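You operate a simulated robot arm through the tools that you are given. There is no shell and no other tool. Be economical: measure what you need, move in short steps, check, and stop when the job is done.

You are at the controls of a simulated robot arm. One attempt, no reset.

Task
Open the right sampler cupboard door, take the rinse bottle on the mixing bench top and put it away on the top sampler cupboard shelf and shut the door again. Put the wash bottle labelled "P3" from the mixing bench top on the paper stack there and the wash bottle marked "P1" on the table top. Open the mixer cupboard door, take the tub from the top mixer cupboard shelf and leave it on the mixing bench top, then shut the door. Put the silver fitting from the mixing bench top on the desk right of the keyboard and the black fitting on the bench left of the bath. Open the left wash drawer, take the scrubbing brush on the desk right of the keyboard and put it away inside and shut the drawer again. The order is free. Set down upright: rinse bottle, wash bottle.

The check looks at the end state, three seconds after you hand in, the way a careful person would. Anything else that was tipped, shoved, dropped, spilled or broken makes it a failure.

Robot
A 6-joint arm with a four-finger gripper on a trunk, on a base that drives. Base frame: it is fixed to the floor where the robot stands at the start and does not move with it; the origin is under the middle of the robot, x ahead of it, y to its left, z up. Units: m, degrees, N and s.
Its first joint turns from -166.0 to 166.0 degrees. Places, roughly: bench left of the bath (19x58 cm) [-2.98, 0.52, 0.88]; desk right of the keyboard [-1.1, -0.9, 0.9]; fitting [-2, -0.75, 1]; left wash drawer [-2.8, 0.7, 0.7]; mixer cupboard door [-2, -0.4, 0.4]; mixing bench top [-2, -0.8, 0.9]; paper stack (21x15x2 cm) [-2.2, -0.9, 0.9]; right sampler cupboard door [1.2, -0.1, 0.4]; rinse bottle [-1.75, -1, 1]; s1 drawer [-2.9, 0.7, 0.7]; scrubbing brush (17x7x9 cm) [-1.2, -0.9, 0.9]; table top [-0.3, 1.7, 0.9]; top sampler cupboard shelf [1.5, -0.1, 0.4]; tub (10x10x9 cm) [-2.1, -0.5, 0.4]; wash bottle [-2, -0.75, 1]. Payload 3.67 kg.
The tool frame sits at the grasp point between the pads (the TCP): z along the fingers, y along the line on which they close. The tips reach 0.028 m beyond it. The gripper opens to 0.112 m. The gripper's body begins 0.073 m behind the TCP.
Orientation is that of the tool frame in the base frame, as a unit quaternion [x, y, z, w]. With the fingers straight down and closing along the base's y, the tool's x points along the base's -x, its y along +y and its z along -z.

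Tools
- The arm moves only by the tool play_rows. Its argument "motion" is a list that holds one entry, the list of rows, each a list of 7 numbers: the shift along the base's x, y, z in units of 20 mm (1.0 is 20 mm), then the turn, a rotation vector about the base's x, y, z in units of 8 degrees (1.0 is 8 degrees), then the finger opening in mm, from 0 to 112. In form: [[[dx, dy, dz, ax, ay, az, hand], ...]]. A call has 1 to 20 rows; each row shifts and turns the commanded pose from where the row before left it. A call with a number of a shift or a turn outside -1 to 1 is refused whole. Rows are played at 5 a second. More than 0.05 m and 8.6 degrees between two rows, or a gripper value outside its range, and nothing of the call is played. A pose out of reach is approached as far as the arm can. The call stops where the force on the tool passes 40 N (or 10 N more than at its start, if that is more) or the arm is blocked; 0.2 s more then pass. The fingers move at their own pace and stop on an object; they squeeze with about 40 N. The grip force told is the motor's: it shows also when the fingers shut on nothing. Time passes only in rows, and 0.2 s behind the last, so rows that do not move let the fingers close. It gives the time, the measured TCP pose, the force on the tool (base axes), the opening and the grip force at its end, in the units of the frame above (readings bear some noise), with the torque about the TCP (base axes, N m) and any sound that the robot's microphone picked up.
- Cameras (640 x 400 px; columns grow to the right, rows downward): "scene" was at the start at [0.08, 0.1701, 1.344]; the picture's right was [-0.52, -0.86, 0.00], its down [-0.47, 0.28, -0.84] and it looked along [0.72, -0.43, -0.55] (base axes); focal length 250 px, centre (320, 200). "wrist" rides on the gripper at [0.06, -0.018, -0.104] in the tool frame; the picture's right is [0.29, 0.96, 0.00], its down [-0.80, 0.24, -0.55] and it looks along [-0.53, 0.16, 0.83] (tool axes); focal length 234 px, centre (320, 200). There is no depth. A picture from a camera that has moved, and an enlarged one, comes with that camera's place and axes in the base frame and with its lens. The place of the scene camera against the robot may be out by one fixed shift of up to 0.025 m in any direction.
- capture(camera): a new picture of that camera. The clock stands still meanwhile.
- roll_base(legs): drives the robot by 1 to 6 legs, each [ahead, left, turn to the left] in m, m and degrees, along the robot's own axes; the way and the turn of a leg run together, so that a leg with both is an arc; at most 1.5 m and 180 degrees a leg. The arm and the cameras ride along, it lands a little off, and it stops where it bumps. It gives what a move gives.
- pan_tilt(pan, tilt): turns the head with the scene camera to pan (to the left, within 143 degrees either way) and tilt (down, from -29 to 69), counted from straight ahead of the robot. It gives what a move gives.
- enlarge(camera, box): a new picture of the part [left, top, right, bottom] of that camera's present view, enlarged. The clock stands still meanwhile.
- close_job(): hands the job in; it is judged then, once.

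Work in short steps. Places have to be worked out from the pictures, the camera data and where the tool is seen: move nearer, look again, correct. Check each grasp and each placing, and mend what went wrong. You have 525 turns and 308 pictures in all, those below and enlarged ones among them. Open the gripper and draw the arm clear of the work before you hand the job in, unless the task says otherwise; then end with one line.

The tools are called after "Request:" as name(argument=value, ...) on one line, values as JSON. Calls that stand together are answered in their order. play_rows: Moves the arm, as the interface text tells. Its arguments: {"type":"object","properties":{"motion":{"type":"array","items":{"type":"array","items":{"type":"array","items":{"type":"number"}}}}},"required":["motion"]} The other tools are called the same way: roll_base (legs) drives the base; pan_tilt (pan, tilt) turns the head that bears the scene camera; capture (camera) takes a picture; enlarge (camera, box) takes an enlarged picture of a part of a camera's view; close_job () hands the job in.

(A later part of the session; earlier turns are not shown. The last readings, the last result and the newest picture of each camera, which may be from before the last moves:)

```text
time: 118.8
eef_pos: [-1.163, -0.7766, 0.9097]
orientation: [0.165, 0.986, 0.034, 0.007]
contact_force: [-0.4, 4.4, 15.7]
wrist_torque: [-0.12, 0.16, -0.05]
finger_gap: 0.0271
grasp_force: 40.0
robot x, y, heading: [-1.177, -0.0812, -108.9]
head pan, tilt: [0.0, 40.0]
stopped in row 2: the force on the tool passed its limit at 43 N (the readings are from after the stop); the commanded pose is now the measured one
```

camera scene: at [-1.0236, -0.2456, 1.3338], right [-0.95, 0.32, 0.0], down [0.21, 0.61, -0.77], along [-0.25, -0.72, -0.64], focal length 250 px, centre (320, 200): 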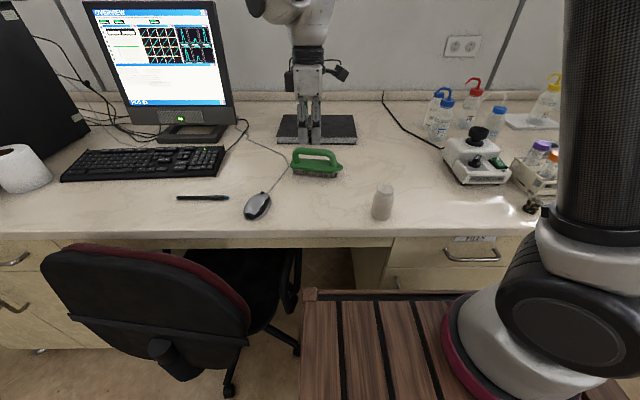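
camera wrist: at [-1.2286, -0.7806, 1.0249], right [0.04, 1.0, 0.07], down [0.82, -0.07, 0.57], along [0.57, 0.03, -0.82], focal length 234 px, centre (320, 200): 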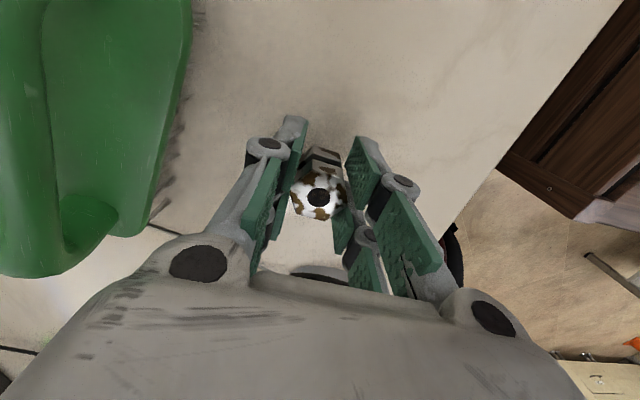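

Contact with the desk. Open and rise.

Request:
play_rows(motion=[[[0, 0, 0.1, 0, 0, 0, 40], [0, 0, 0, 0, 0, 0, 50], [0, 0, 0.5, 0, 0, 0, 50], [0, 0, 1, 0, 0, 0, 50], [0, 0, 1, 0, 0, 0, 50], [0, 0, 1, 0, 0, 0, 50], [0, 0, 1, 0, 0, 0, 50], [0, 0, 1, 0, 0, 0, 60], [0, 0, 1, 0, 0, 0, 60], [0, 0, 1, 0, 0, 0, 60], [0, 0, 1, 0, 0, 0, 60], [0, 0, 1, 0, 0, 0, 60], [0, 0, 1, 0, 0, 0, 60]]])

Request:
capture(camera="wrist")

Request:
enlarge(camera="scene", box=[220, 120, 420, 245])

```text
time: 121.6
eef_pos: [-1.1619, -0.7772, 1.1202]
orientation: [0.165, 0.986, 0.033, 0.007]
contact_force: [0.6, -0.7, 0.2]
wrist_torque: [0.04, -0.01, 0.03]
finger_gap: 0.06
grasp_force: 0.1
robot x, y, heading: [-1.1762, -0.0823, -109.0]
head pan, tilt: [0.0, 40.0]
```

```text
244 pictures are left
camera wrist: at [-1.2284, -0.7811, 1.2213], right [0.04, 1.0, 0.07], down [0.82, -0.07, 0.57], along [0.57, 0.03, -0.82], focal length 234 px, centre (320, 200)
```

wrist: 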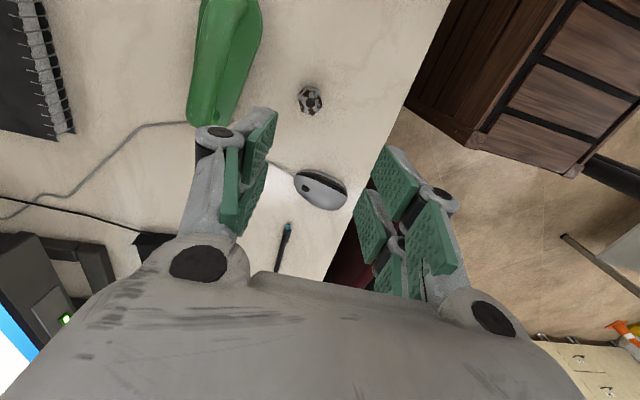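

```text
3.20 times, centred on (320, 182) of scene
camera zoom: at [-1.0236, -0.2458, 1.3338], right [-0.95, 0.32, 0.0], down [0.21, 0.61, -0.77], along [-0.25, -0.72, -0.64], focal length 800 px, centre (320, 256)
```

zoom: 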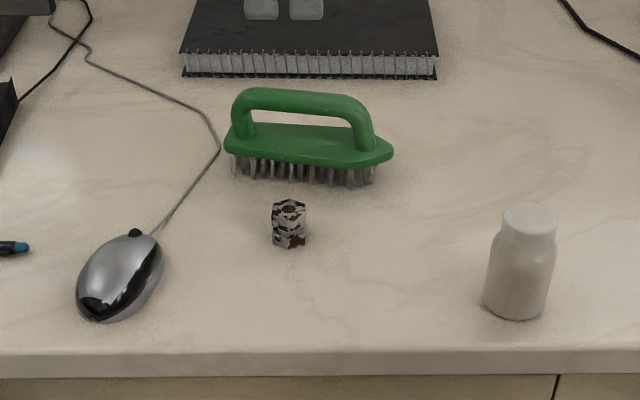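

Silver fitting stands where intended. Next: the black fitting near (-1.69,-0.525) on the bench front.

Request:
play_rows(motion=[[[-1, 0.48, 0, 0, 0, 0, 60], [-1, 0.48, 0, 0, 0, 0, 60], [-1, 0.48, 0, 0, 0, 0, 60], [-1, 0.48, 0, 0, 0, 0, 60], [-1, 0.48, 0, 0, 0, 0, 60], [-1, 0.48, 0, 0, 0, 0, 60], [-1, 0.48, 0, 0, 0, 0, 60], [-1, 0.48, 0, 0, 0, 0, 60], [-1, 0.48, 0, 0, 0, 0, 60], [-1, 0.48, 0, 0, 0, 0, 60], [-1, 0.48, 0, 0, 0, 0, 60], [-1, 0.48, 0, 0, 0, 0, 60], [-1, 0.48, 0, 0, 0, 0, 60], [-1, 0.48, 0, 0, 0, 0, 60], [-1, 0.48, 0, 0, 0, 0, 60], [-1, 0.48, 0, 0, 0, 0, 60], [-1, 0.48, 0, 0, 0, 0, 60], [-1, 0.48, 0, 0, 0, 0, 60], [-1, 0.48, 0, 0, 0, 0, 60], [-1, 0.48, 0, 0, 0, 0, 60]]])

Request:
play_rows(motion=[[[-1, 0.48, 0, 0, 0, 0, 60], [-1, 0.48, 0, 0, 0, 0, 60], [-1, 0.48, 0, 0, 0, 0, 60], [-1, 0.48, 0, 0, 0, 0, 60], [-1, 0.48, 0, 0, 0, 0, 60], [-1, 0.48, 0, 0, 0, 0, 60]]])

Request:
capture(camera="wrist")

```text
time: 125.8
eef_pos: [-1.5628, -0.5838, 1.1201]
orientation: [0.165, 0.986, 0.034, 0.007]
contact_force: [0.0, 0.1, -0.5]
wrist_torque: [-0.01, 0.02, 0.01]
finger_gap: 0.0598
grasp_force: 0.1
robot x, y, heading: [-1.1775, -0.076, -108.8]
head pan, tilt: [0.0, 40.0]
```

```text
time: 127.2
eef_pos: [-1.6841, -0.5281, 1.1202]
orientation: [0.165, 0.986, 0.034, 0.006]
contact_force: [0.4, -0.4, 0.2]
wrist_torque: [-0.01, 0.03, -0.03]
finger_gap: 0.06
grasp_force: 0.1
robot x, y, heading: [-1.1762, -0.0745, -108.7]
head pan, tilt: [0.0, 40.0]
```

```text
242 pictures are left
camera wrist: at [-1.7491, -0.5309, 1.2208], right [0.04, 1.0, 0.07], down [0.82, -0.07, 0.57], along [0.57, 0.03, -0.82], focal length 234 px, centre (320, 200)
```

wrist: 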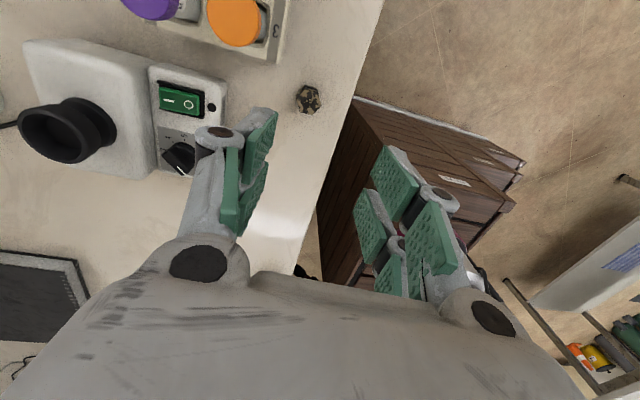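

Directly above. Descend to the fitting.

Request:
play_rows(motion=[[[-0.1, 0, -1, 0, 0, 0, 60], [0, 0, -1, 0, 0, 0, 60], [0, 0, -1, 0, 0, 0, 60], [0, 0, -1, 0, 0, 0, 60], [0, 0, -1, 0, 0, 0, 60], [0, 0, -1, 0, 0, 0, 60], [0, 0, -1, 0, 0, 0, 60], [0, 0, -1, 0, 0, 0, 60], [0, 0, -1, 0, 0, 0, 60], [0, 0, -0.9, 0, 0, 0, 60]]])

Request:
capture(camera="wrist")

```text
time: 129.4
eef_pos: [-1.6851, -0.5274, 0.9219]
orientation: [0.165, 0.986, 0.034, 0.007]
contact_force: [0.9, -0.5, -0.6]
wrist_torque: [0.0, -0.01, -0.01]
finger_gap: 0.0602
grasp_force: 0.1
robot x, y, heading: [-1.1762, -0.0771, -108.8]
head pan, tilt: [0.0, 40.0]
```

```text
241 pictures are left
camera wrist: at [-1.7502, -0.5309, 1.0226], right [0.04, 1.0, 0.07], down [0.82, -0.07, 0.57], along [0.57, 0.03, -0.82], focal length 234 px, centre (320, 200)
```

wrist: 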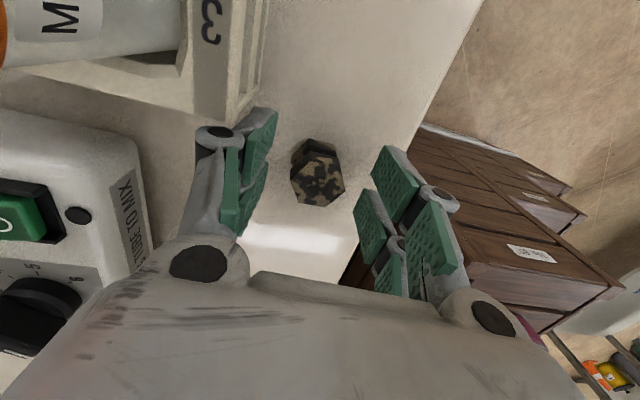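

Well aligned. Lower slightly and close.

Request:
play_rows(motion=[[[0, 0, -0.3, 0, 0, 0, 60], [0, 0, 0, 0, 0, 0, 10], [0, 0, 0, 0, 0, 0, 10], [0, 0, 0, 0, 0, 0, 10]]])

Request:
capture(camera="wrist")

```text
time: 130.4
eef_pos: [-1.686, -0.5272, 0.916]
orientation: [0.164, 0.986, 0.033, 0.006]
contact_force: [-0.1, 0.1, 3.5]
wrist_torque: [-0.06, 0.01, 0.02]
finger_gap: 0.0266
grasp_force: 40.2
robot x, y, heading: [-1.179, -0.0763, -108.7]
head pan, tilt: [0.0, 40.0]
```

```text
240 pictures are left
camera wrist: at [-1.7504, -0.5313, 1.0167], right [0.04, 1.0, 0.07], down [0.82, -0.07, 0.57], along [0.57, 0.03, -0.82], focal length 234 px, centre (320, 200)
```

wrist: 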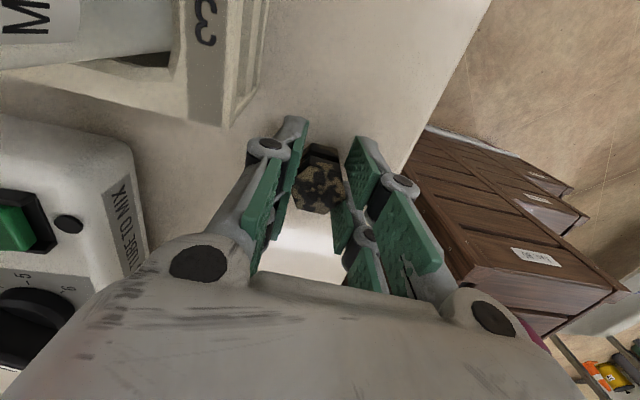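

Black fitting gripped. Lift, back off, turn to face the wash bench, and drive near it.

Request:
play_rows(motion=[[[0, 0, 1, 0, 0, 0, 10], [0, 0, 1, 0, 0, 0, 10], [0, 0, 1, 0, 0, 0, 10], [0, 0, 1, 0, 0, 0, 10], [0, 0, 1, 0, 0, 0, 10], [0, 0, 1, 0, 0, 0, 10], [0, 0, 1, 0, 0, 0, 10], [0, 0, 1, 0, 0, 0, 10], [0, 0, 1, 0, 0, 0, 10], [0, 0, 1, 0, 0, 0, 10], [0, 0, 1, 0, 0, 0, 10], [0, 0, 1, 0, 0, 0, 10], [0, 0, 1, 0, 0, 0, 10]]])

Request:
roll_base(legs=[[-0.35, 0, 0], [0, 0, -90], [0.85, 0.15, 0]])

Request:
pan_tilt(pan=0, tilt=35)

Request:
capture(camera="scene")

Request:
capture(camera="wrist")

```text
time: 133.2
eef_pos: [-1.684, -0.5268, 1.1761]
orientation: [0.165, 0.986, 0.034, 0.006]
contact_force: [-1.0, -0.4, -0.3]
wrist_torque: [0.02, -0.01, -0.04]
finger_gap: 0.0269
grasp_force: 40.4
robot x, y, heading: [-1.1733, -0.0765, -109.2]
head pan, tilt: [0.0, 40.0]
```

```text
time: 143.5
eef_pos: [-2.3709, 0.8867, 1.1755]
orientation: [0.813, 0.581, 0.018, 0.028]
contact_force: [0.6, 0.5, -0.3]
wrist_torque: [-0.04, 0.02, -0.01]
finger_gap: 0.0264
grasp_force: 39.9
robot x, y, heading: [-1.9255, 0.3811, 161.3]
head pan, tilt: [0.0, 40.0]
```

```text
time: 144.1
eef_pos: [-2.3719, 0.8867, 1.176]
orientation: [0.813, 0.581, 0.02, 0.028]
contact_force: [-0.4, -0.5, -0.3]
wrist_torque: [-0.01, 0.01, 0.02]
finger_gap: 0.0268
grasp_force: 40.2
robot x, y, heading: [-1.9225, 0.3806, 161.4]
head pan, tilt: [0.0, 35.0]
```

```text
239 pictures are left
camera scene: at [-2.1087, 0.212, 1.3413], right [0.32, 0.95, 0.0], down [0.54, -0.18, -0.82], along [-0.78, 0.26, -0.57], focal length 250 px, centre (320, 200)
```

scene: 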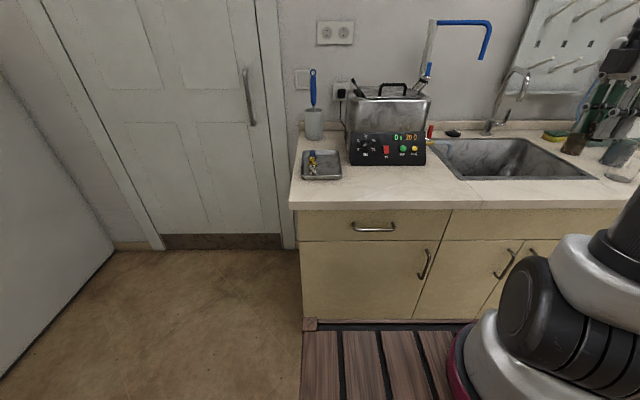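

```text
238 pictures are left
camera wrist: at [-2.3765, 0.9516, 1.2764], right [1.0, -0.04, 0.07], down [-0.07, -0.82, 0.57], along [0.03, -0.57, -0.82], focal length 234 px, centre (320, 200)
```

wrist: 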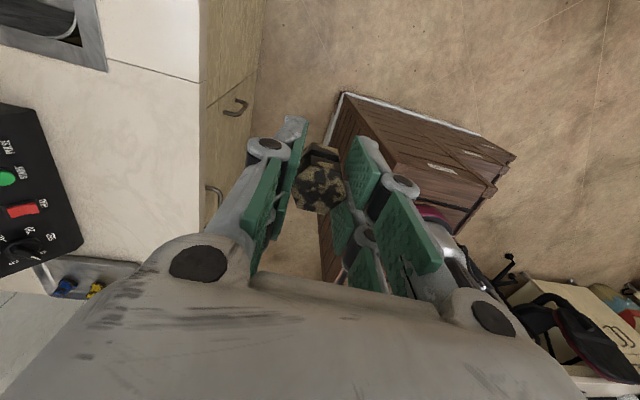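

Facing the wash bench; the strip left of the bath has a small tray and a brush holder. Zoom in.

Request:
enlarge(camera="scene", box=[280, 60, 480, 220])

```text
2.50 times, centred on (380, 140) of scene
camera zoom: at [-2.1087, 0.212, 1.3413], right [0.32, 0.95, 0.0], down [0.54, -0.18, -0.82], along [-0.78, 0.26, -0.57], focal length 625 px, centre (170, 350)
```

zoom: 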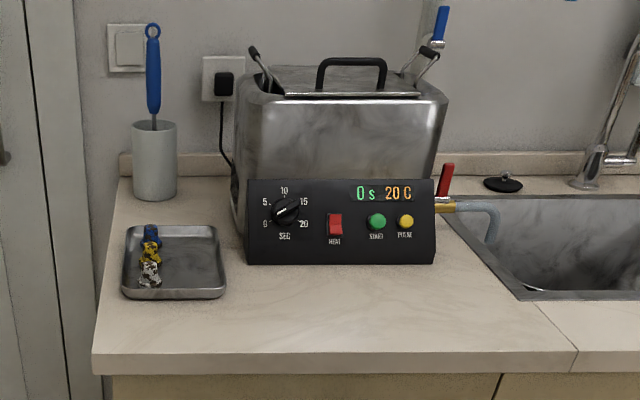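

Free spot: in front of the tray, target (p,q)→(-2.75,0.43). I swing the fitting over in front of the bench.

Request:
play_rows(motion=[[[-0.53, -1, 0, 0, 0, 0, 10], [-0.53, -1, 0, 0, 0, 0, 10], [-0.53, -1, 0, 0, 0, 0, 10], [-0.53, -1, 0, 0, 0, 0, 10], [-0.53, -1, 0, 0, 0, 0, 10], [-0.53, -1, 0, 0, 0, 0, 10], [-0.53, -1, 0, 0, 0, 0, 10], [-0.53, -1, 0, 0, 0, 0, 10], [-0.53, -1, 0, 0, 0, 0, 10], [-0.53, -1, 0, 0, 0, 0, 10], [-0.53, -1, 0, 0, 0, 0, 10], [-0.53, -1, 0, 0, 0, 0, 10], [-0.53, -1, 0, 0, 0, 0, 10], [-0.53, -1, 0, 0, 0, 0, 10], [-0.53, -1, 0, 0, 0, 0, 10], [-0.53, -1, 0, 0, 0, 0, 10], [-0.53, -1, 0, 0, 0, 0, 10], [-0.53, -1, 0, 0, 0, 0, 10], [-0.53, -1, 0, 0, 0, 0, 10], [-0.53, -1, 0, 0, 0, 0, 10]]])

Request:
play_rows(motion=[[[-0.53, -1, 0, 0, 0, 0, 10], [-0.53, -1, 0, 0, 0, 0, 10], [-0.53, -1, 0, 0, 0, 0, 10], [-0.7, -0.4, -0.5, 0, 0, 0, 10], [-0.9, -0.1, -0.5, 0, 0, 0, 10], [-0.9, 0, -1, 0, 0, 0, 10], [-0.9, 0, -1, 0, 0, 0, 10], [-0.9, 0, -1, 0, 0, 0, 10]]])

Request:
capture(camera="wrist")

Request:
capture(camera="scene")

```text
time: 148.3
eef_pos: [-2.5845, 0.4866, 1.1758]
orientation: [0.813, 0.581, 0.019, 0.029]
contact_force: [0.7, -0.1, 0.1]
wrist_torque: [0.0, 0.04, 0.01]
finger_gap: 0.0268
grasp_force: 39.9
robot x, y, heading: [-1.9178, 0.3805, 161.2]
head pan, tilt: [0.0, 35.0]
```

```text
time: 150.1
eef_pos: [-2.701, 0.4165, 1.0956]
orientation: [0.814, 0.581, 0.019, 0.028]
contact_force: [-0.2, 0.6, -0.3]
wrist_torque: [0.01, 0.03, 0.01]
finger_gap: 0.0267
grasp_force: 40.1
robot x, y, heading: [-1.9229, 0.3793, 161.3]
head pan, tilt: [0.0, 35.0]
```

```text
236 pictures are left
camera wrist: at [-2.7062, 0.481, 1.1963], right [1.0, -0.04, 0.07], down [-0.07, -0.82, 0.57], along [0.03, -0.57, -0.82], focal length 234 px, centre (320, 200)
```

wrist: 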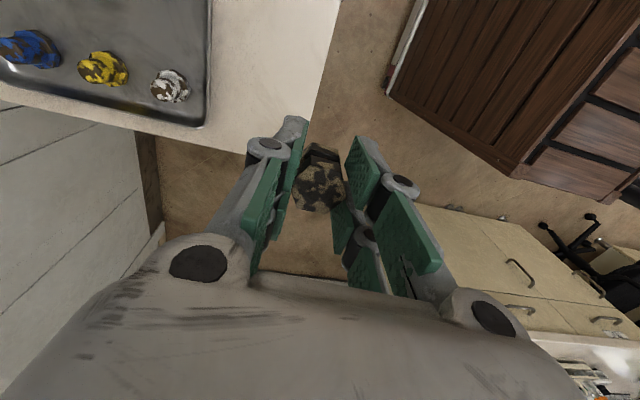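

```text
235 pictures are left
camera scene: at [-2.1084, 0.212, 1.3414], right [0.32, 0.95, 0.0], down [0.54, -0.18, -0.82], along [-0.78, 0.26, -0.57], focal length 250 px, centre (320, 200)
```

scene: 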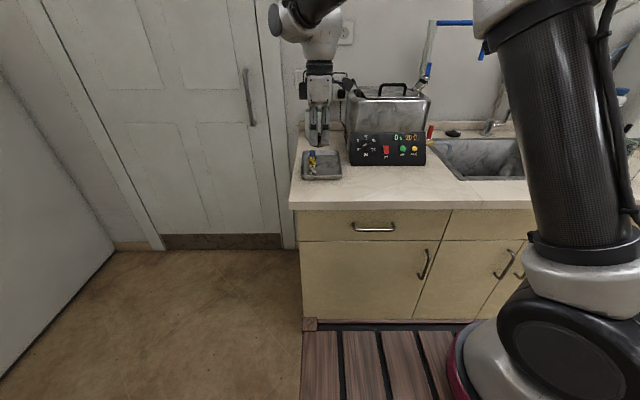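

Tray's front edge at p≈-2.80, bench front -2.685. I go over (-2.745,0.443) and descend.

Request:
play_rows(motion=[[[-0.75, 0.45, 0, 0, 0, 0, 10], [-0.75, 0.45, -0.5, 0, 0, 0, 10], [-0.75, 0.45, -1, 0, 0, 0, 10], [0, 0, -1, 0, 0, 0, 10], [0, 0, -1, 0, 0, 0, 10], [0, 0, -1, 0, 0, 0, 10], [0, 0, -1, 0, 0, 0, 10], [0, 0, -1, 0, 0, 0, 10], [0, 0, -1, 0, 0, 0, 10]]])

Request:
capture(camera="wrist")

Request:
enlarge(camera="scene", box=[280, 100, 440, 220])

```text
time: 152.1
eef_pos: [-2.7465, 0.4429, 0.9446]
orientation: [0.813, 0.581, 0.019, 0.028]
contact_force: [0.6, 0.1, -0.5]
wrist_torque: [0.01, 0.04, -0.01]
finger_gap: 0.0266
grasp_force: 39.8
robot x, y, heading: [-1.9224, 0.3764, 161.2]
head pan, tilt: [0.0, 35.0]
```

```text
234 pictures are left
camera wrist: at [-2.7519, 0.5083, 1.0456], right [1.0, -0.04, 0.06], down [-0.07, -0.82, 0.57], along [0.03, -0.57, -0.82], focal length 234 px, centre (320, 200)
```

wrist: 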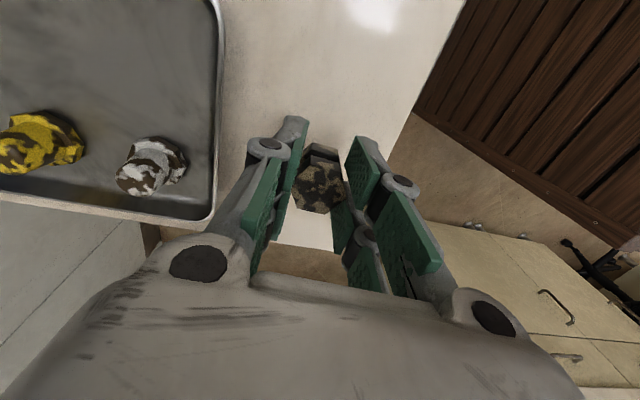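

```text
3.33 times, centred on (360, 160) of scene
camera zoom: at [-2.1086, 0.212, 1.3414], right [0.32, 0.95, 0.0], down [0.54, -0.18, -0.82], along [-0.78, 0.26, -0.57], focal length 833 px, centre (187, 333)
```

zoom: 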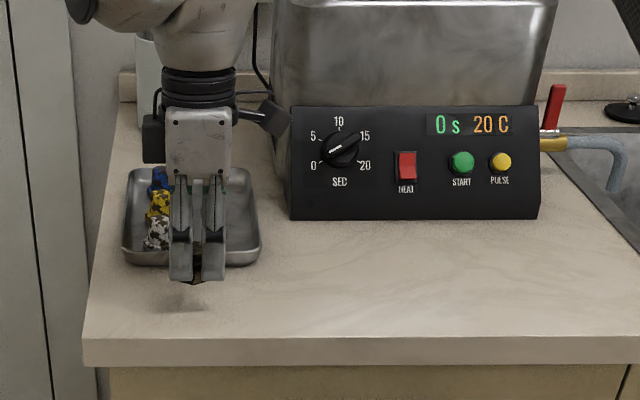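

Good spot. Lower gently to contact.

Request:
play_rows(motion=[[[0, 0, -0.6, 0, 0, 0, 10], [0, 0, -0.4, 0, 0, 0, 10], [0, 0, -0.2, 0, 0, 0, 10], [0, 0, -0.15, 0, 0, 0, 10]]])

```text
time: 153.1
eef_pos: [-2.7462, 0.4433, 0.918]
orientation: [0.813, 0.581, 0.019, 0.028]
contact_force: [-0.3, 0.3, -0.7]
wrist_torque: [-0.01, 0.02, -0.04]
finger_gap: 0.0267
grasp_force: 39.8
robot x, y, heading: [-1.9199, 0.382, 161.3]
head pan, tilt: [0.0, 35.0]
```

Request:
play_rows(motion=[[[0, 0, -0.1, 0, 0, 0, 10], [0, 0, -0.1, 0, 0, 0, 10], [0, 0, -0.05, 0, 0, 0, 10]]])

```text
time: 153.9
eef_pos: [-2.7476, 0.4441, 0.916]
orientation: [0.813, 0.581, 0.019, 0.027]
contact_force: [0.9, 0.1, 19.2]
wrist_torque: [0.0, 0.16, 0.02]
finger_gap: 0.0267
grasp_force: 40.2
robot x, y, heading: [-1.9201, 0.381, 161.4]
head pan, tilt: [0.0, 35.0]
```

Contact. Open and rise, pulling forward away from the bath.

Request:
play_rows(motion=[[[0, 0, 0.05, 0, 0, 0, 40], [0, 0, 0, 0, 0, 0, 42], [0, 0, 0.5, 0, 0, 0, 42], [0, 0, 1, 0, 0, 0, 42], [0, 0, 1, 0, 0, 0, 42], [0, 0, 1, 0, 0, 0, 42], [0, 0, 1, 0, 0, 0, 42], [0.9, -0.3, 1, 0, 0, 0, 42], [0.9, -0.3, 1, 0, 0, 0, 42], [0.9, -0.3, 0, 0, 0, 0, 42], [0.9, -0.3, 0, 0, 0, 0, 42], [0.9, -0.3, 0, 0, 0, 0, 42], [0.9, -0.3, 0, 0, 0, 0, 42], [0.9, -0.3, 0, 0, 0, 0, 42]]])

Request:
enlarge(camera="scene", box=[270, 90, 530, 270])

```text
time: 156.9
eef_pos: [-2.6197, 0.4017, 1.0449]
orientation: [0.813, 0.581, 0.019, 0.029]
contact_force: [-0.5, -0.1, -0.1]
wrist_torque: [0.02, -0.03, 0.02]
finger_gap: 0.042
grasp_force: 0.1
robot x, y, heading: [-1.9209, 0.378, 161.2]
head pan, tilt: [0.0, 35.0]
```

```text
2.22 times, centred on (400, 180) of scene
camera zoom: at [-2.1089, 0.212, 1.3413], right [0.32, 0.95, 0.0], down [0.54, -0.18, -0.82], along [-0.78, 0.26, -0.57], focal length 555 px, centre (142, 244)
```

zoom: 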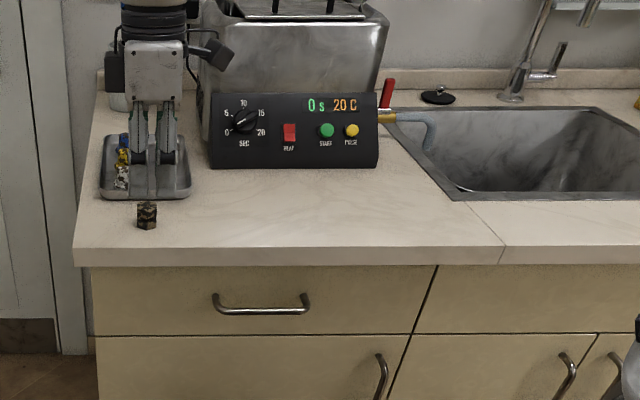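

Black fitting is set in place. Now the left wash drawer: handle bar ≈(-2.63,0.56,0.79). I back off 0.35 m and turn the tool to point forward with the fingers closing vertically.

Request:
roll_base(legs=[[-0.35, 0, 0]])

Request:
play_rows(motion=[[[-0.9, 0.7, -0.5, 0.3256, 0.9455, 0, 50], [-0.9, 0.7, -0.5, 0.3256, 0.9455, 0, 50], [-0.9, 0.7, -0.5, 0.3256, 0.9455, 0, 50], [-0.9, 0.7, -0.5, 0.3256, 0.9455, 0, 50], [-0.9, 0.7, -0.5, 0.3256, 0.9455, 0, 50], [-0.5, 0.7, -0.5, 0.3256, 0.9455, 0, 50], [-0.5, 0.7, -0.5, 0.3256, 0.9455, 0, 50], [0, 0.5, -0.5, 0.3256, 0.9455, 0, 50]]])

Request:
capture(camera="scene")

Request:
capture(camera="wrist")

```text
time: 159.2
eef_pos: [-2.2903, 0.2895, 1.0458]
orientation: [0.812, 0.582, 0.019, 0.029]
contact_force: [0.3, -0.1, 0.5]
wrist_torque: [0.0, 0.0, -0.01]
finger_gap: 0.042
grasp_force: 0.0
robot x, y, heading: [-1.5919, 0.2655, 161.3]
head pan, tilt: [0.0, 35.0]
```

```text
time: 161.0
eef_pos: [-2.3996, 0.3978, 0.9644]
orientation: [0.704, 0.504, -0.29, -0.407]
contact_force: [-0.2, -1.1, 0.7]
wrist_torque: [-0.01, 0.03, -0.04]
finger_gap: 0.05
grasp_force: 0.1
robot x, y, heading: [-1.5959, 0.2688, 161.2]
head pan, tilt: [0.0, 35.0]
```

```text
231 pictures are left
camera scene: at [-1.7789, 0.1002, 1.3414], right [0.32, 0.95, 0.0], down [0.54, -0.18, -0.82], along [-0.78, 0.26, -0.57], focal length 250 px, centre (320, 200)
```

scene: 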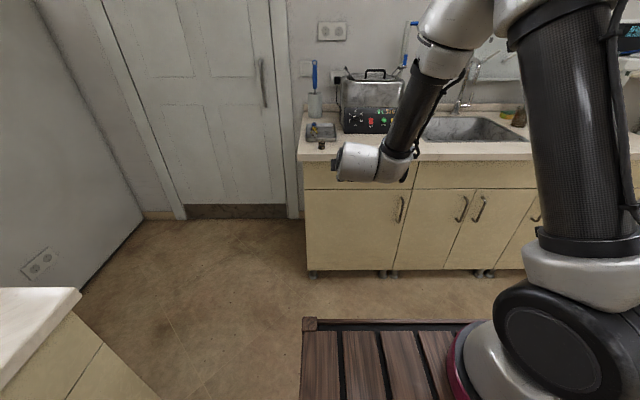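

```text
230 pictures are left
camera wrist: at [-2.3048, 0.4283, 1.0308], right [0.54, 0.12, -0.83], down [0.31, -0.95, 0.07], along [-0.78, -0.29, -0.55], focal length 234 px, centre (320, 200)
```

wrist: 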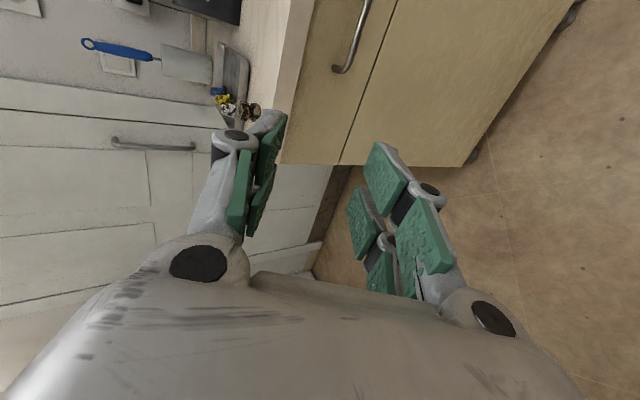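

Handle's bar at ≈ p -2.655, q -0.31, z 0.79. I move to a standoff in front of it.

Request:
play_rows(motion=[[[-0.94, 0.95, -0.9, 0, 0, 0, 50], [-0.94, 0.95, -0.9, 0, 0, 0, 50], [-0.94, 0.95, -0.9, 0, 0, 0, 50], [-0.94, 0.95, -0.9, 0, 0, 0, 50], [-0.94, 0.95, -0.9, 0, 0, 0, 50], [-0.94, 0.95, -0.9, 0, 0, 0, 50], [-0.94, 0.95, -0.9, 0, 0, 0, 50]]])

Request:
capture(camera="wrist")

Request:
enlarge(camera="scene", box=[280, 90, 480, 215])

```text
time: 162.6
eef_pos: [-2.5418, 0.5082, 0.8453]
orientation: [0.707, 0.499, -0.284, -0.412]
contact_force: [0.1, -0.7, 0.0]
wrist_torque: [-0.04, -0.02, 0.01]
finger_gap: 0.0498
grasp_force: 0.0
out of reach, approached as far as the arm can: row 6, 7
robot x, y, heading: [-1.5925, 0.2701, 161.1]
head pan, tilt: [0.0, 35.0]
```

```text
229 pictures are left
camera wrist: at [-2.446, 0.5355, 0.9118], right [0.55, 0.12, -0.83], down [0.29, -0.95, 0.06], along [-0.78, -0.28, -0.56], focal length 234 px, centre (320, 200)
```

wrist: 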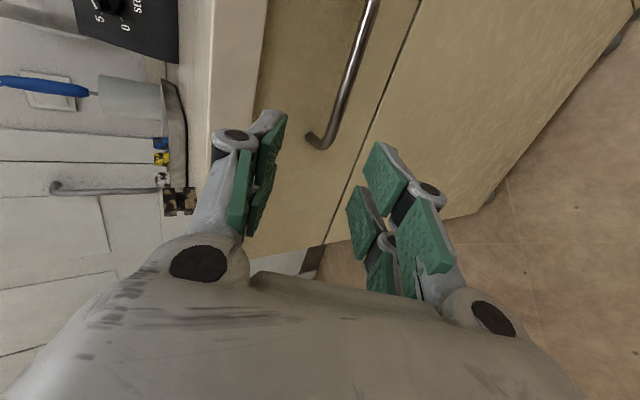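

```text
3.20 times, centred on (380, 152) of scene
camera zoom: at [-1.7789, 0.1001, 1.3414], right [0.32, 0.95, 0.0], down [0.54, -0.18, -0.82], along [-0.78, 0.26, -0.57], focal length 800 px, centre (128, 352)
```

zoom: 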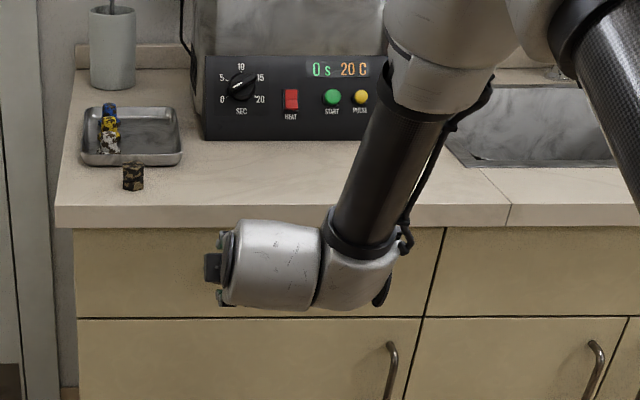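

Arm at its outer limit; I retract slightly, adjust height, and drive ahead 8 cm.

Request:
play_rows(motion=[[[0.95, 0.15, -0.5, 0, 0, 0, 50], [0.95, 0.15, -0.5, 0, 0, 0, 50], [0.9, 0.15, -0.45, 0, 0, 0, 50]]])

Request:
roll_base(legs=[[0.08, 0, 0]])

Request:
capture(camera="wrist")

```text
time: 163.4
eef_pos: [-2.4979, 0.4826, 0.8204]
orientation: [0.706, 0.501, -0.285, -0.411]
contact_force: [0.7, 0.1, 0.2]
wrist_torque: [-0.03, 0.01, 0.05]
finger_gap: 0.0501
grasp_force: 0.0
out of reach, approached as far as the arm can: row 1, 2, 3
robot x, y, heading: [-1.5884, 0.2664, 161.0]
head pan, tilt: [0.0, 35.0]
```

```text
time: 164.4
eef_pos: [-2.5738, 0.5086, 0.8205]
orientation: [0.707, 0.501, -0.284, -0.411]
contact_force: [-1.2, -0.1, -0.1]
wrist_torque: [-0.01, -0.01, -0.03]
finger_gap: 0.0499
grasp_force: 0.0
robot x, y, heading: [-1.6646, 0.2969, 161.1]
head pan, tilt: [0.0, 35.0]
```

```text
227 pictures are left
camera wrist: at [-2.4787, 0.5373, 0.8871], right [0.55, 0.12, -0.83], down [0.3, -0.95, 0.06], along [-0.78, -0.28, -0.56], focal length 234 px, centre (320, 200)
```

wrist: 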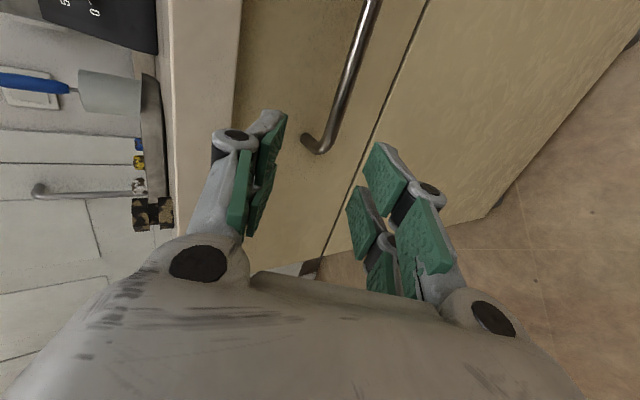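

Shift the base right 4 cm so the fingers straddle the bar's middle.

Request:
roll_base(legs=[[0.0, -0.045, 0]])

Request:
play_rows(motion=[[[-0.85, 0.3, -0.4, 0, 0, 0, 50], [-0.85, 0.3, -0.4, 0, 0, 0, 50]]])

Request:
capture(camera="wrist")

```text
time: 165.3
eef_pos: [-2.5607, 0.551, 0.8199]
orientation: [0.706, 0.501, -0.285, -0.411]
contact_force: [-0.2, 0.3, -0.7]
wrist_torque: [0.0, -0.02, -0.03]
finger_gap: 0.0499
grasp_force: 0.0
robot x, y, heading: [-1.6515, 0.3359, 161.4]
head pan, tilt: [0.0, 35.0]
```

```text
time: 165.9
eef_pos: [-2.5944, 0.5639, 0.8037]
orientation: [0.707, 0.501, -0.285, -0.41]
contact_force: [0.3, -0.5, -0.2]
wrist_torque: [-0.02, 0.0, 0.02]
finger_gap: 0.05
grasp_force: 0.1
robot x, y, heading: [-1.6532, 0.3389, 161.4]
head pan, tilt: [0.0, 35.0]
```

```text
226 pictures are left
camera wrist: at [-2.4988, 0.5915, 0.8712], right [0.55, 0.12, -0.83], down [0.3, -0.95, 0.06], along [-0.78, -0.28, -0.56], focal length 234 px, centre (320, 200)
```

wrist: 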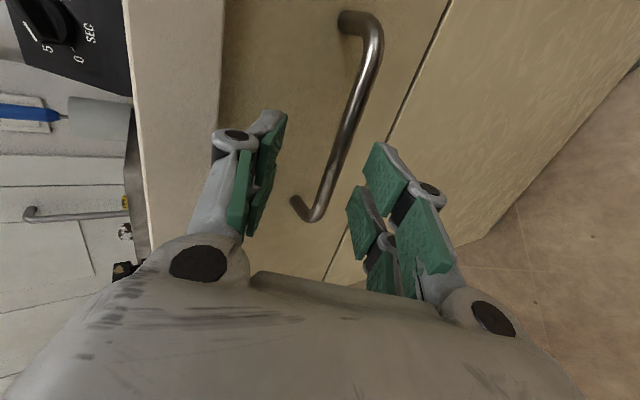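

The bar passes between the fingers. Advance ~1.2 cm and close.

Request:
play_rows(motion=[[[-0.5, 0.2, -0.25, 0, 0, 0, 50], [0, 0, 0, 0, 0, 0, 0], [0, 0, 0, 0, 0, 0, 0], [0, 0, 0, 0, 0, 0, 0]]])

Request:
capture(camera="wrist")

```text
time: 166.9
eef_pos: [-2.6048, 0.5663, 0.8001]
orientation: [0.707, 0.501, -0.284, -0.411]
contact_force: [1.4, 1.1, 0.9]
wrist_torque: [-0.02, 0.03, -0.02]
finger_gap: 0.0
grasp_force: 36.2
robot x, y, heading: [-1.6503, 0.3353, 161.2]
head pan, tilt: [0.0, 35.0]
```

```text
225 pictures are left
camera wrist: at [-2.5089, 0.5955, 0.8665], right [0.55, 0.12, -0.83], down [0.3, -0.95, 0.06], along [-0.78, -0.28, -0.56], focal length 234 px, centre (320, 200)
```

wrist: 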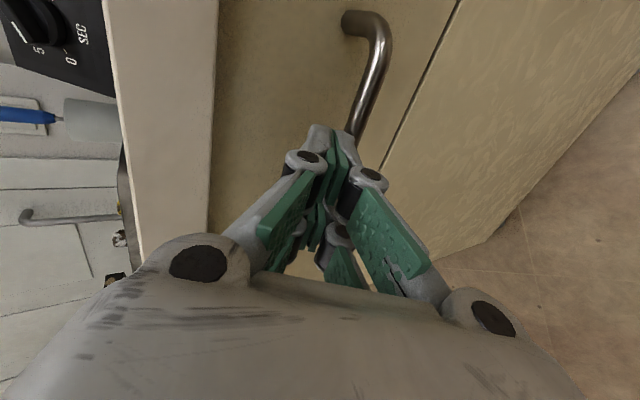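

Closed short of the bar. Reopen and advance 3 cm further along the tool axis.

Request:
play_rows(motion=[[[0, 0, 0, 0, 0, 0, 50], [0, 0, 0, 0, 0, 0, 50], [-0.65, 0.22, -0.33, 0, 0, 0, 50], [-0.65, 0.22, -0.33, 0, 0, 0, 50]]])

Request:
capture(camera="wrist")

```text
time: 167.9
eef_pos: [-2.6254, 0.5729, 0.7886]
orientation: [0.706, 0.501, -0.284, -0.411]
contact_force: [4.6, -1.9, 1.4]
wrist_torque: [-0.01, 0.11, 0.08]
finger_gap: 0.0513
grasp_force: 0.0
robot x, y, heading: [-1.6555, 0.3365, 161.4]
head pan, tilt: [0.0, 35.0]
stopped in row 4: the force on the tool passed its limit at 61 N (the readings are from after the stop); the commanded pose is now the measured one
```

```text
224 pictures are left
camera wrist: at [-2.5295, 0.6023, 0.8547], right [0.55, 0.12, -0.83], down [0.3, -0.95, 0.06], along [-0.78, -0.28, -0.56], focal length 234 px, centre (320, 200)
```

wrist: 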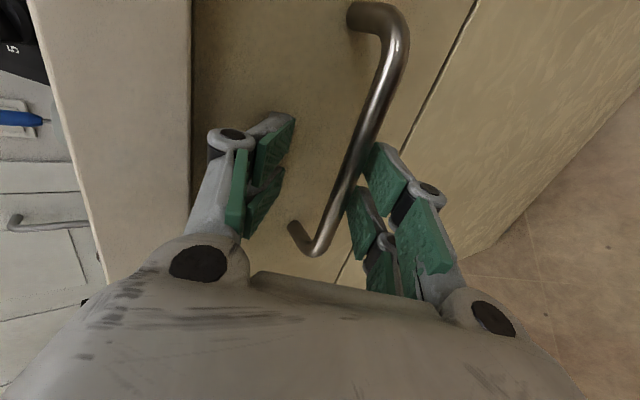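

Upper tip touched the drawer face; the bar is nearer the lower finger. I drop ~1 cm and close.

Request:
play_rows(motion=[[[0.15, -0.05, -0.25, 0, 0, 0, 50], [0, 0, -0.25, 0, 0, 0, 50], [0, 0, 0, 0, 0, 0, 0], [0, 0, 0, 0, 0, 0, 0], [0, 0, 0, 0, 0, 0, 0]]])

Request:
capture(camera="wrist")

```text
time: 169.2
eef_pos: [-2.6217, 0.5725, 0.7745]
orientation: [0.708, 0.503, -0.281, -0.409]
contact_force: [10.9, -2.1, -30.9]
wrist_torque: [0.54, -0.41, 0.26]
finger_gap: 0.0106
grasp_force: 44.6
robot x, y, heading: [-1.6469, 0.3367, 161.2]
head pan, tilt: [0.0, 35.0]
```

```text
223 pictures are left
camera wrist: at [-2.5262, 0.6008, 0.8417], right [0.56, 0.12, -0.82], down [0.3, -0.95, 0.07], along [-0.78, -0.28, -0.57], focal length 234 px, centre (320, 200)
```

wrist: 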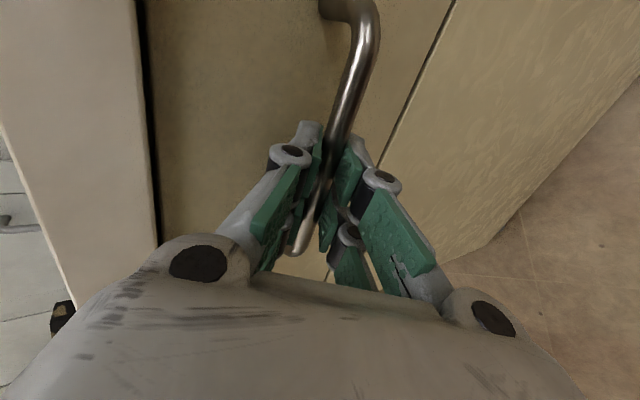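

Bar gripped. I relax the vertical force and pull the drawer with the arm first.

Request:
play_rows(motion=[[[0, 0, -0.15, 0, 0, 0, 0], [0.3, -0.1, 0, 0, 0, 0, 0], [0.4, -0.14, 0, 0, 0, 0, 0], [0.4, -0.14, 0, 0, 0, 0, 0], [0.4, -0.14, 0, 0, 0, 0, 0]]])

```text
time: 170.3
eef_pos: [-2.5923, 0.5629, 0.7734]
orientation: [0.708, 0.5, -0.282, -0.411]
contact_force: [2.7, 6.0, -25.8]
wrist_torque: [0.49, -0.32, 1.04]
finger_gap: 0.0106
grasp_force: 45.4
robot x, y, heading: [-1.6519, 0.332, 161.4]
head pan, tilt: [0.0, 35.0]
```

Request:
roll_base(legs=[[-0.1, 0, 0], [-0.1, 0, 0]])

Request:
capture(camera="scene")

```text
time: 172.2
eef_pos: [-2.4016, 0.499, 0.7741]
orientation: [0.709, 0.499, -0.281, -0.412]
contact_force: [10.1, 29.8, -24.8]
wrist_torque: [1.26, -0.5, 0.21]
finger_gap: 0.0107
grasp_force: 45.5
robot x, y, heading: [-1.4629, 0.2672, 161.3]
head pan, tilt: [0.0, 35.0]
```

```text
222 pictures are left
camera scene: at [-1.6501, 0.1053, 1.3414], right [0.32, 0.95, 0.0], down [0.54, -0.19, -0.82], along [-0.78, 0.26, -0.57], focal length 250 px, centre (320, 200)
```

scene: 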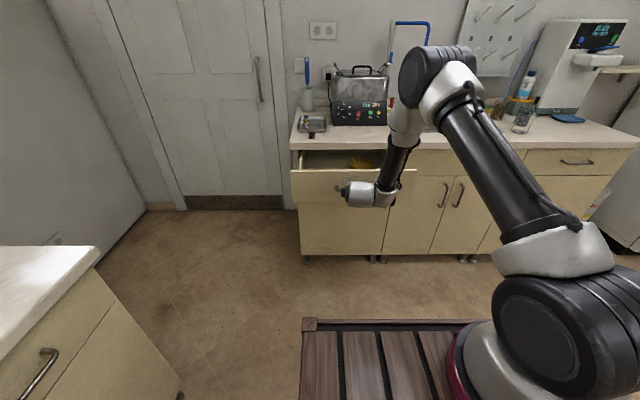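

The drawer slides out well (0.23 m). A bit more.

Request:
roll_base(legs=[[-0.09, 0, 0]])

Request:
enlarge(camera="scene", box=[270, 90, 470, 215])

```text
time: 173.4
eef_pos: [-2.3144, 0.4723, 0.7743]
orientation: [0.709, 0.499, -0.281, -0.412]
contact_force: [6.9, 19.7, -7.3]
wrist_torque: [1.19, -0.45, 0.5]
finger_gap: 0.0104
grasp_force: 44.5
robot x, y, heading: [-1.3776, 0.2428, 161.3]
head pan, tilt: [0.0, 35.0]
```

```text
3.20 times, centred on (370, 152) of scene
camera zoom: at [-1.5637, 0.0758, 1.3414], right [0.32, 0.95, 0.0], down [0.54, -0.18, -0.82], along [-0.78, 0.26, -0.57], focal length 800 px, centre (160, 352)
```

zoom: 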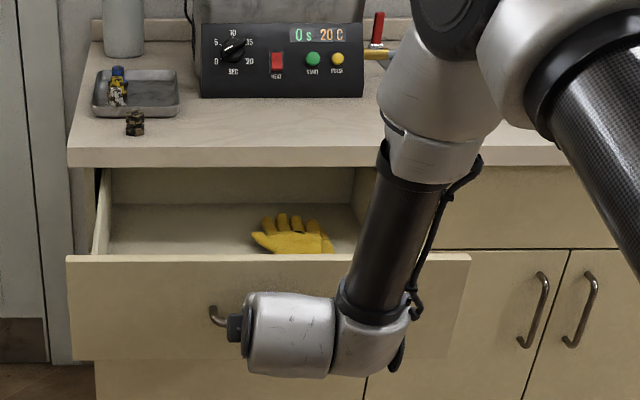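

Drawer is open 0.32 m; a glove lies at its right, the left half is free. Release and withdraw.

Request:
play_rows(motion=[[[0, 0, 0, 0, 0, 0, 50], [0, 0, 0, 0, 0, 0, 50], [0.85, -0.3, 0.4, 0, 0, 0, 50], [0.85, -0.3, 0.4, 0, 0, 0, 50], [0.85, -0.3, 0.4, 0, 0, 0, 50], [0.85, -0.3, 1, 0, 0, 0, 50], [0.85, -0.3, 1, 0, 0, 0, 50]]])

Request:
play_rows(motion=[[[0.5, 0, 1, -0.3256, -0.9455, 0, 60], [0.5, 0, 1, -0.3256, -0.9455, 0, 60], [0.5, 0, 1, -0.3256, -0.9455, 0, 60], [0.5, 0, 1, -0.3256, -0.9455, 0, 60], [0.5, 0, 1, -0.3256, -0.9455, 0, 60], [0.5, 0, 1, -0.3256, -0.9455, 0, 60], [0.5, 0, 1, -0.3256, -0.9455, 0, 60], [0.5, 0, 1, -0.3256, -0.9455, 0, 60], [0, 0, 1, 0, 0, 0, 60], [0, 0, 1, 0, 0, 0, 60], [0, 0, 1, 0, 0, 0, 60], [0, 0, 1, 0, 0, 0, 60], [0, 0, 1, 0, 0, 0, 60]]])

Request:
capture(camera="scene")

```text
time: 175.0
eef_pos: [-2.2292, 0.441, 0.838]
orientation: [0.709, 0.499, -0.281, -0.412]
contact_force: [-0.6, 0.4, -0.3]
wrist_torque: [0.02, 0.01, 0.01]
finger_gap: 0.05
grasp_force: 0.1
robot x, y, heading: [-1.3749, 0.2466, 161.3]
head pan, tilt: [0.0, 35.0]
```

```text
time: 177.8
eef_pos: [-2.1937, 0.4685, 1.066]
orientation: [0.81, 0.564, -0.049, -0.15]
contact_force: [0.5, -0.1, 0.4]
wrist_torque: [-0.01, -0.01, 0.01]
finger_gap: 0.0602
grasp_force: 0.1
out of reach, approached as far as the arm can: row 4, 5, 6, 7
robot x, y, heading: [-1.3747, 0.2439, 161.3]
head pan, tilt: [0.0, 35.0]
```

```text
220 pictures are left
camera scene: at [-1.5637, 0.0752, 1.3413], right [0.32, 0.95, 0.0], down [0.54, -0.18, -0.82], along [-0.78, 0.26, -0.57], focal length 250 px, centre (320, 200)
```

scene: 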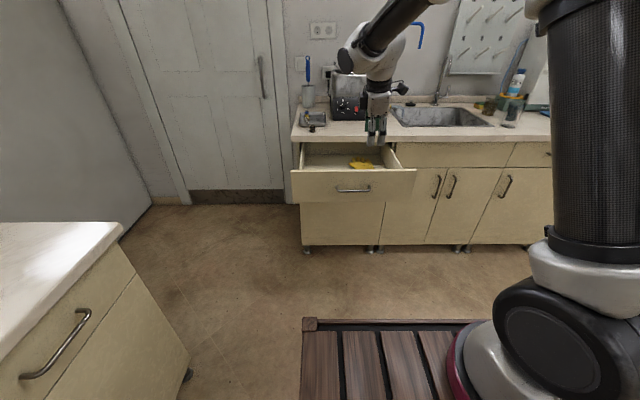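

Drawer stays open. I straighten the tool, raise and retract the arm before turning.

Request:
play_rows(motion=[[[1, -0.3, 0.6, -0.3256, -0.9455, 0, 60], [1, -0.3, 0.6, -0.3256, -0.9455, 0, 60], [1, -0.3, 0.6, -0.05, -0.16, 0, 60], [1, -0.3, 0.6, 0, 0, 0, 60], [1, -0.3, 0.6, 0, 0, 0, 60], [1, -0.3, 0.6, 0, 0, 0, 60], [1, -0.3, 0.6, 0, 0, 0, 60], [1, -0.3, 0.6, 0, 0, 0, 60], [1, -0.3, 0.6, 0, 0, 0, 60], [1, -0.3, 0.6, 0, 0, 0, 60], [1, -0.3, 0.6, 0, 0, 0, 60], [1, -0.3, 0.6, 0, 0, 0, 60]]])

Request:
roll_base(legs=[[-0.3, 0, 0], [0, 0, 90]])

```text
time: 180.4
eef_pos: [-1.954, 0.398, 1.2093]
orientation: [0.815, 0.578, 0.04, -0.029]
contact_force: [-0.3, 0.5, 0.5]
wrist_torque: [0.02, -0.04, -0.03]
finger_gap: 0.0601
grasp_force: 0.0
robot x, y, heading: [-1.3747, 0.2394, 161.3]
head pan, tilt: [0.0, 35.0]
```

```text
time: 186.2
eef_pos: [-1.2487, -0.4314, 1.2093]
orientation: [0.172, 0.984, 0.007, -0.049]
contact_force: [-0.1, 0.0, -0.6]
wrist_torque: [0.0, -0.02, 0.0]
finger_gap: 0.0601
grasp_force: 0.1
robot x, y, heading: [-1.0942, 0.1497, -109.0]
head pan, tilt: [0.0, 35.0]
```

Drive ahead, level the tool, and move above the brush.

Request:
roll_base(legs=[[0.24, 0, 0]])

Request:
play_rows(motion=[[[0.55, -0.96, 0, -0.21, -0.67, 0, 70], [0.55, -0.96, 0, 0, 0, 0, 70], [0.55, -0.96, 0, 0, 0, 0, 70], [0.55, -0.96, 0, 0, 0, 0, 70], [0.55, -0.96, 0, 0, 0, 0, 70], [0.55, -0.96, 0, 0, 0, 0, 70], [0.55, -0.96, 0, 0, 0, 0, 70], [0.55, -0.96, 0, 0, 0, 0, 70], [0.55, -0.96, 0, 0, 0, 0, 70], [0.55, -0.96, 0, 0, 0, 0, 70], [0.55, -0.96, 0, 0, 0, 0, 70]]])

Request:
capture(camera="wrist")

```text
time: 188.0
eef_pos: [-1.3301, -0.6589, 1.2099]
orientation: [0.173, 0.984, 0.008, -0.049]
contact_force: [-0.6, 1.2, 1.2]
wrist_torque: [-0.02, -0.01, 0.01]
finger_gap: 0.06
grasp_force: 0.0
robot x, y, heading: [-1.1698, -0.0819, -109.1]
head pan, tilt: [0.0, 35.0]
```

```text
time: 190.4
eef_pos: [-1.208, -0.8699, 1.211]
orientation: [0.172, 0.985, 0.001, 0.0]
contact_force: [-0.7, -0.8, -0.3]
wrist_torque: [-0.04, -0.02, 0.02]
finger_gap: 0.0704
grasp_force: 0.1
robot x, y, heading: [-1.1705, -0.0808, -109.4]
head pan, tilt: [0.0, 35.0]
```

```text
219 pictures are left
camera wrist: at [-1.2721, -0.8667, 1.3124], right [0.05, 1.0, 0.0], down [0.83, -0.05, 0.55], along [0.55, -0.03, -0.83], focal length 234 px, centre (320, 200)
```

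wrist: 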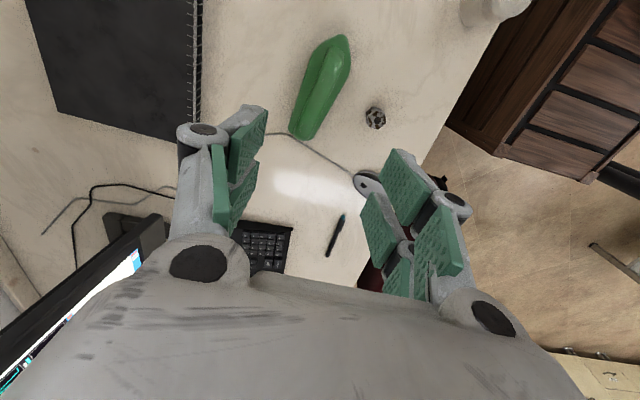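

Brush handle centre ≈(-1.218,-0.869), turned a further −7°. I align yaw and descend to 1.0.

Request:
play_rows(motion=[[[-0.5, 0, -1, 0, 0, -0.87, 60], [0, 0, -1, 0, 0, 0, 60], [0, 0, -1, 0, 0, 0, 60], [0, 0, -1, 0, 0, 0, 60], [0, 0, -1, 0, 0, 0, 60], [0, 0, -1, 0, 0, 0, 60], [0, 0, -1, 0, 0, 0, 60], [0, 0, -1, 0, 0, 0, 60], [0, 0, -1, 0, 0, 0, 60], [0, 0, -1, 0, 0, 0, 60]]])

Request:
capture(camera="wrist")

Request:
enlarge(camera="scene", box=[220, 100, 420, 225])

```text
time: 192.6
eef_pos: [-1.219, -0.8701, 1.0098]
orientation: [0.232, 0.973, 0.001, 0.0]
contact_force: [-0.2, 0.5, -0.4]
wrist_torque: [-0.01, 0.01, 0.04]
finger_gap: 0.0601
grasp_force: 0.0
robot x, y, heading: [-1.1687, -0.0815, -109.5]
head pan, tilt: [0.0, 35.0]
```

```text
218 pictures are left
camera wrist: at [-1.2811, -0.8594, 1.1123], right [0.17, 0.98, 0.0], down [0.82, -0.15, 0.55], along [0.55, -0.1, -0.83], focal length 234 px, centre (320, 200)
```

wrist: 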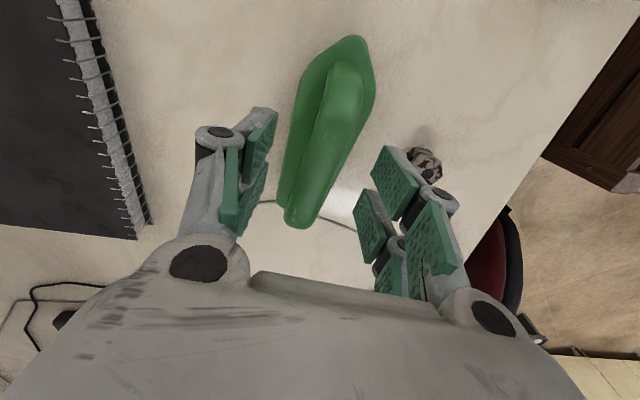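

```text
3.20 times, centred on (320, 162) of scene
camera zoom: at [-1.0199, -0.2532, 1.3414], right [-0.94, 0.33, 0.0], down [0.19, 0.54, -0.82], along [-0.27, -0.77, -0.57], focal length 800 px, centre (320, 320)
```

zoom: 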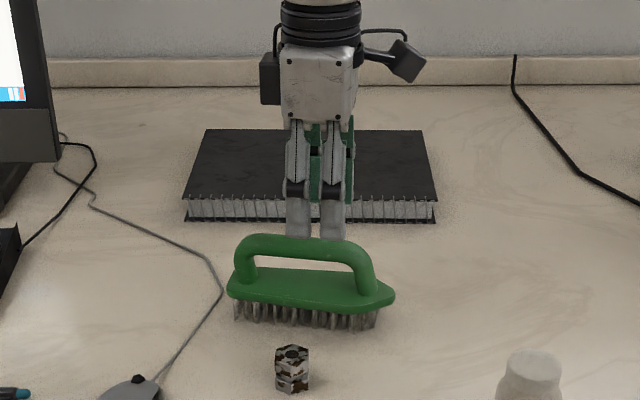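

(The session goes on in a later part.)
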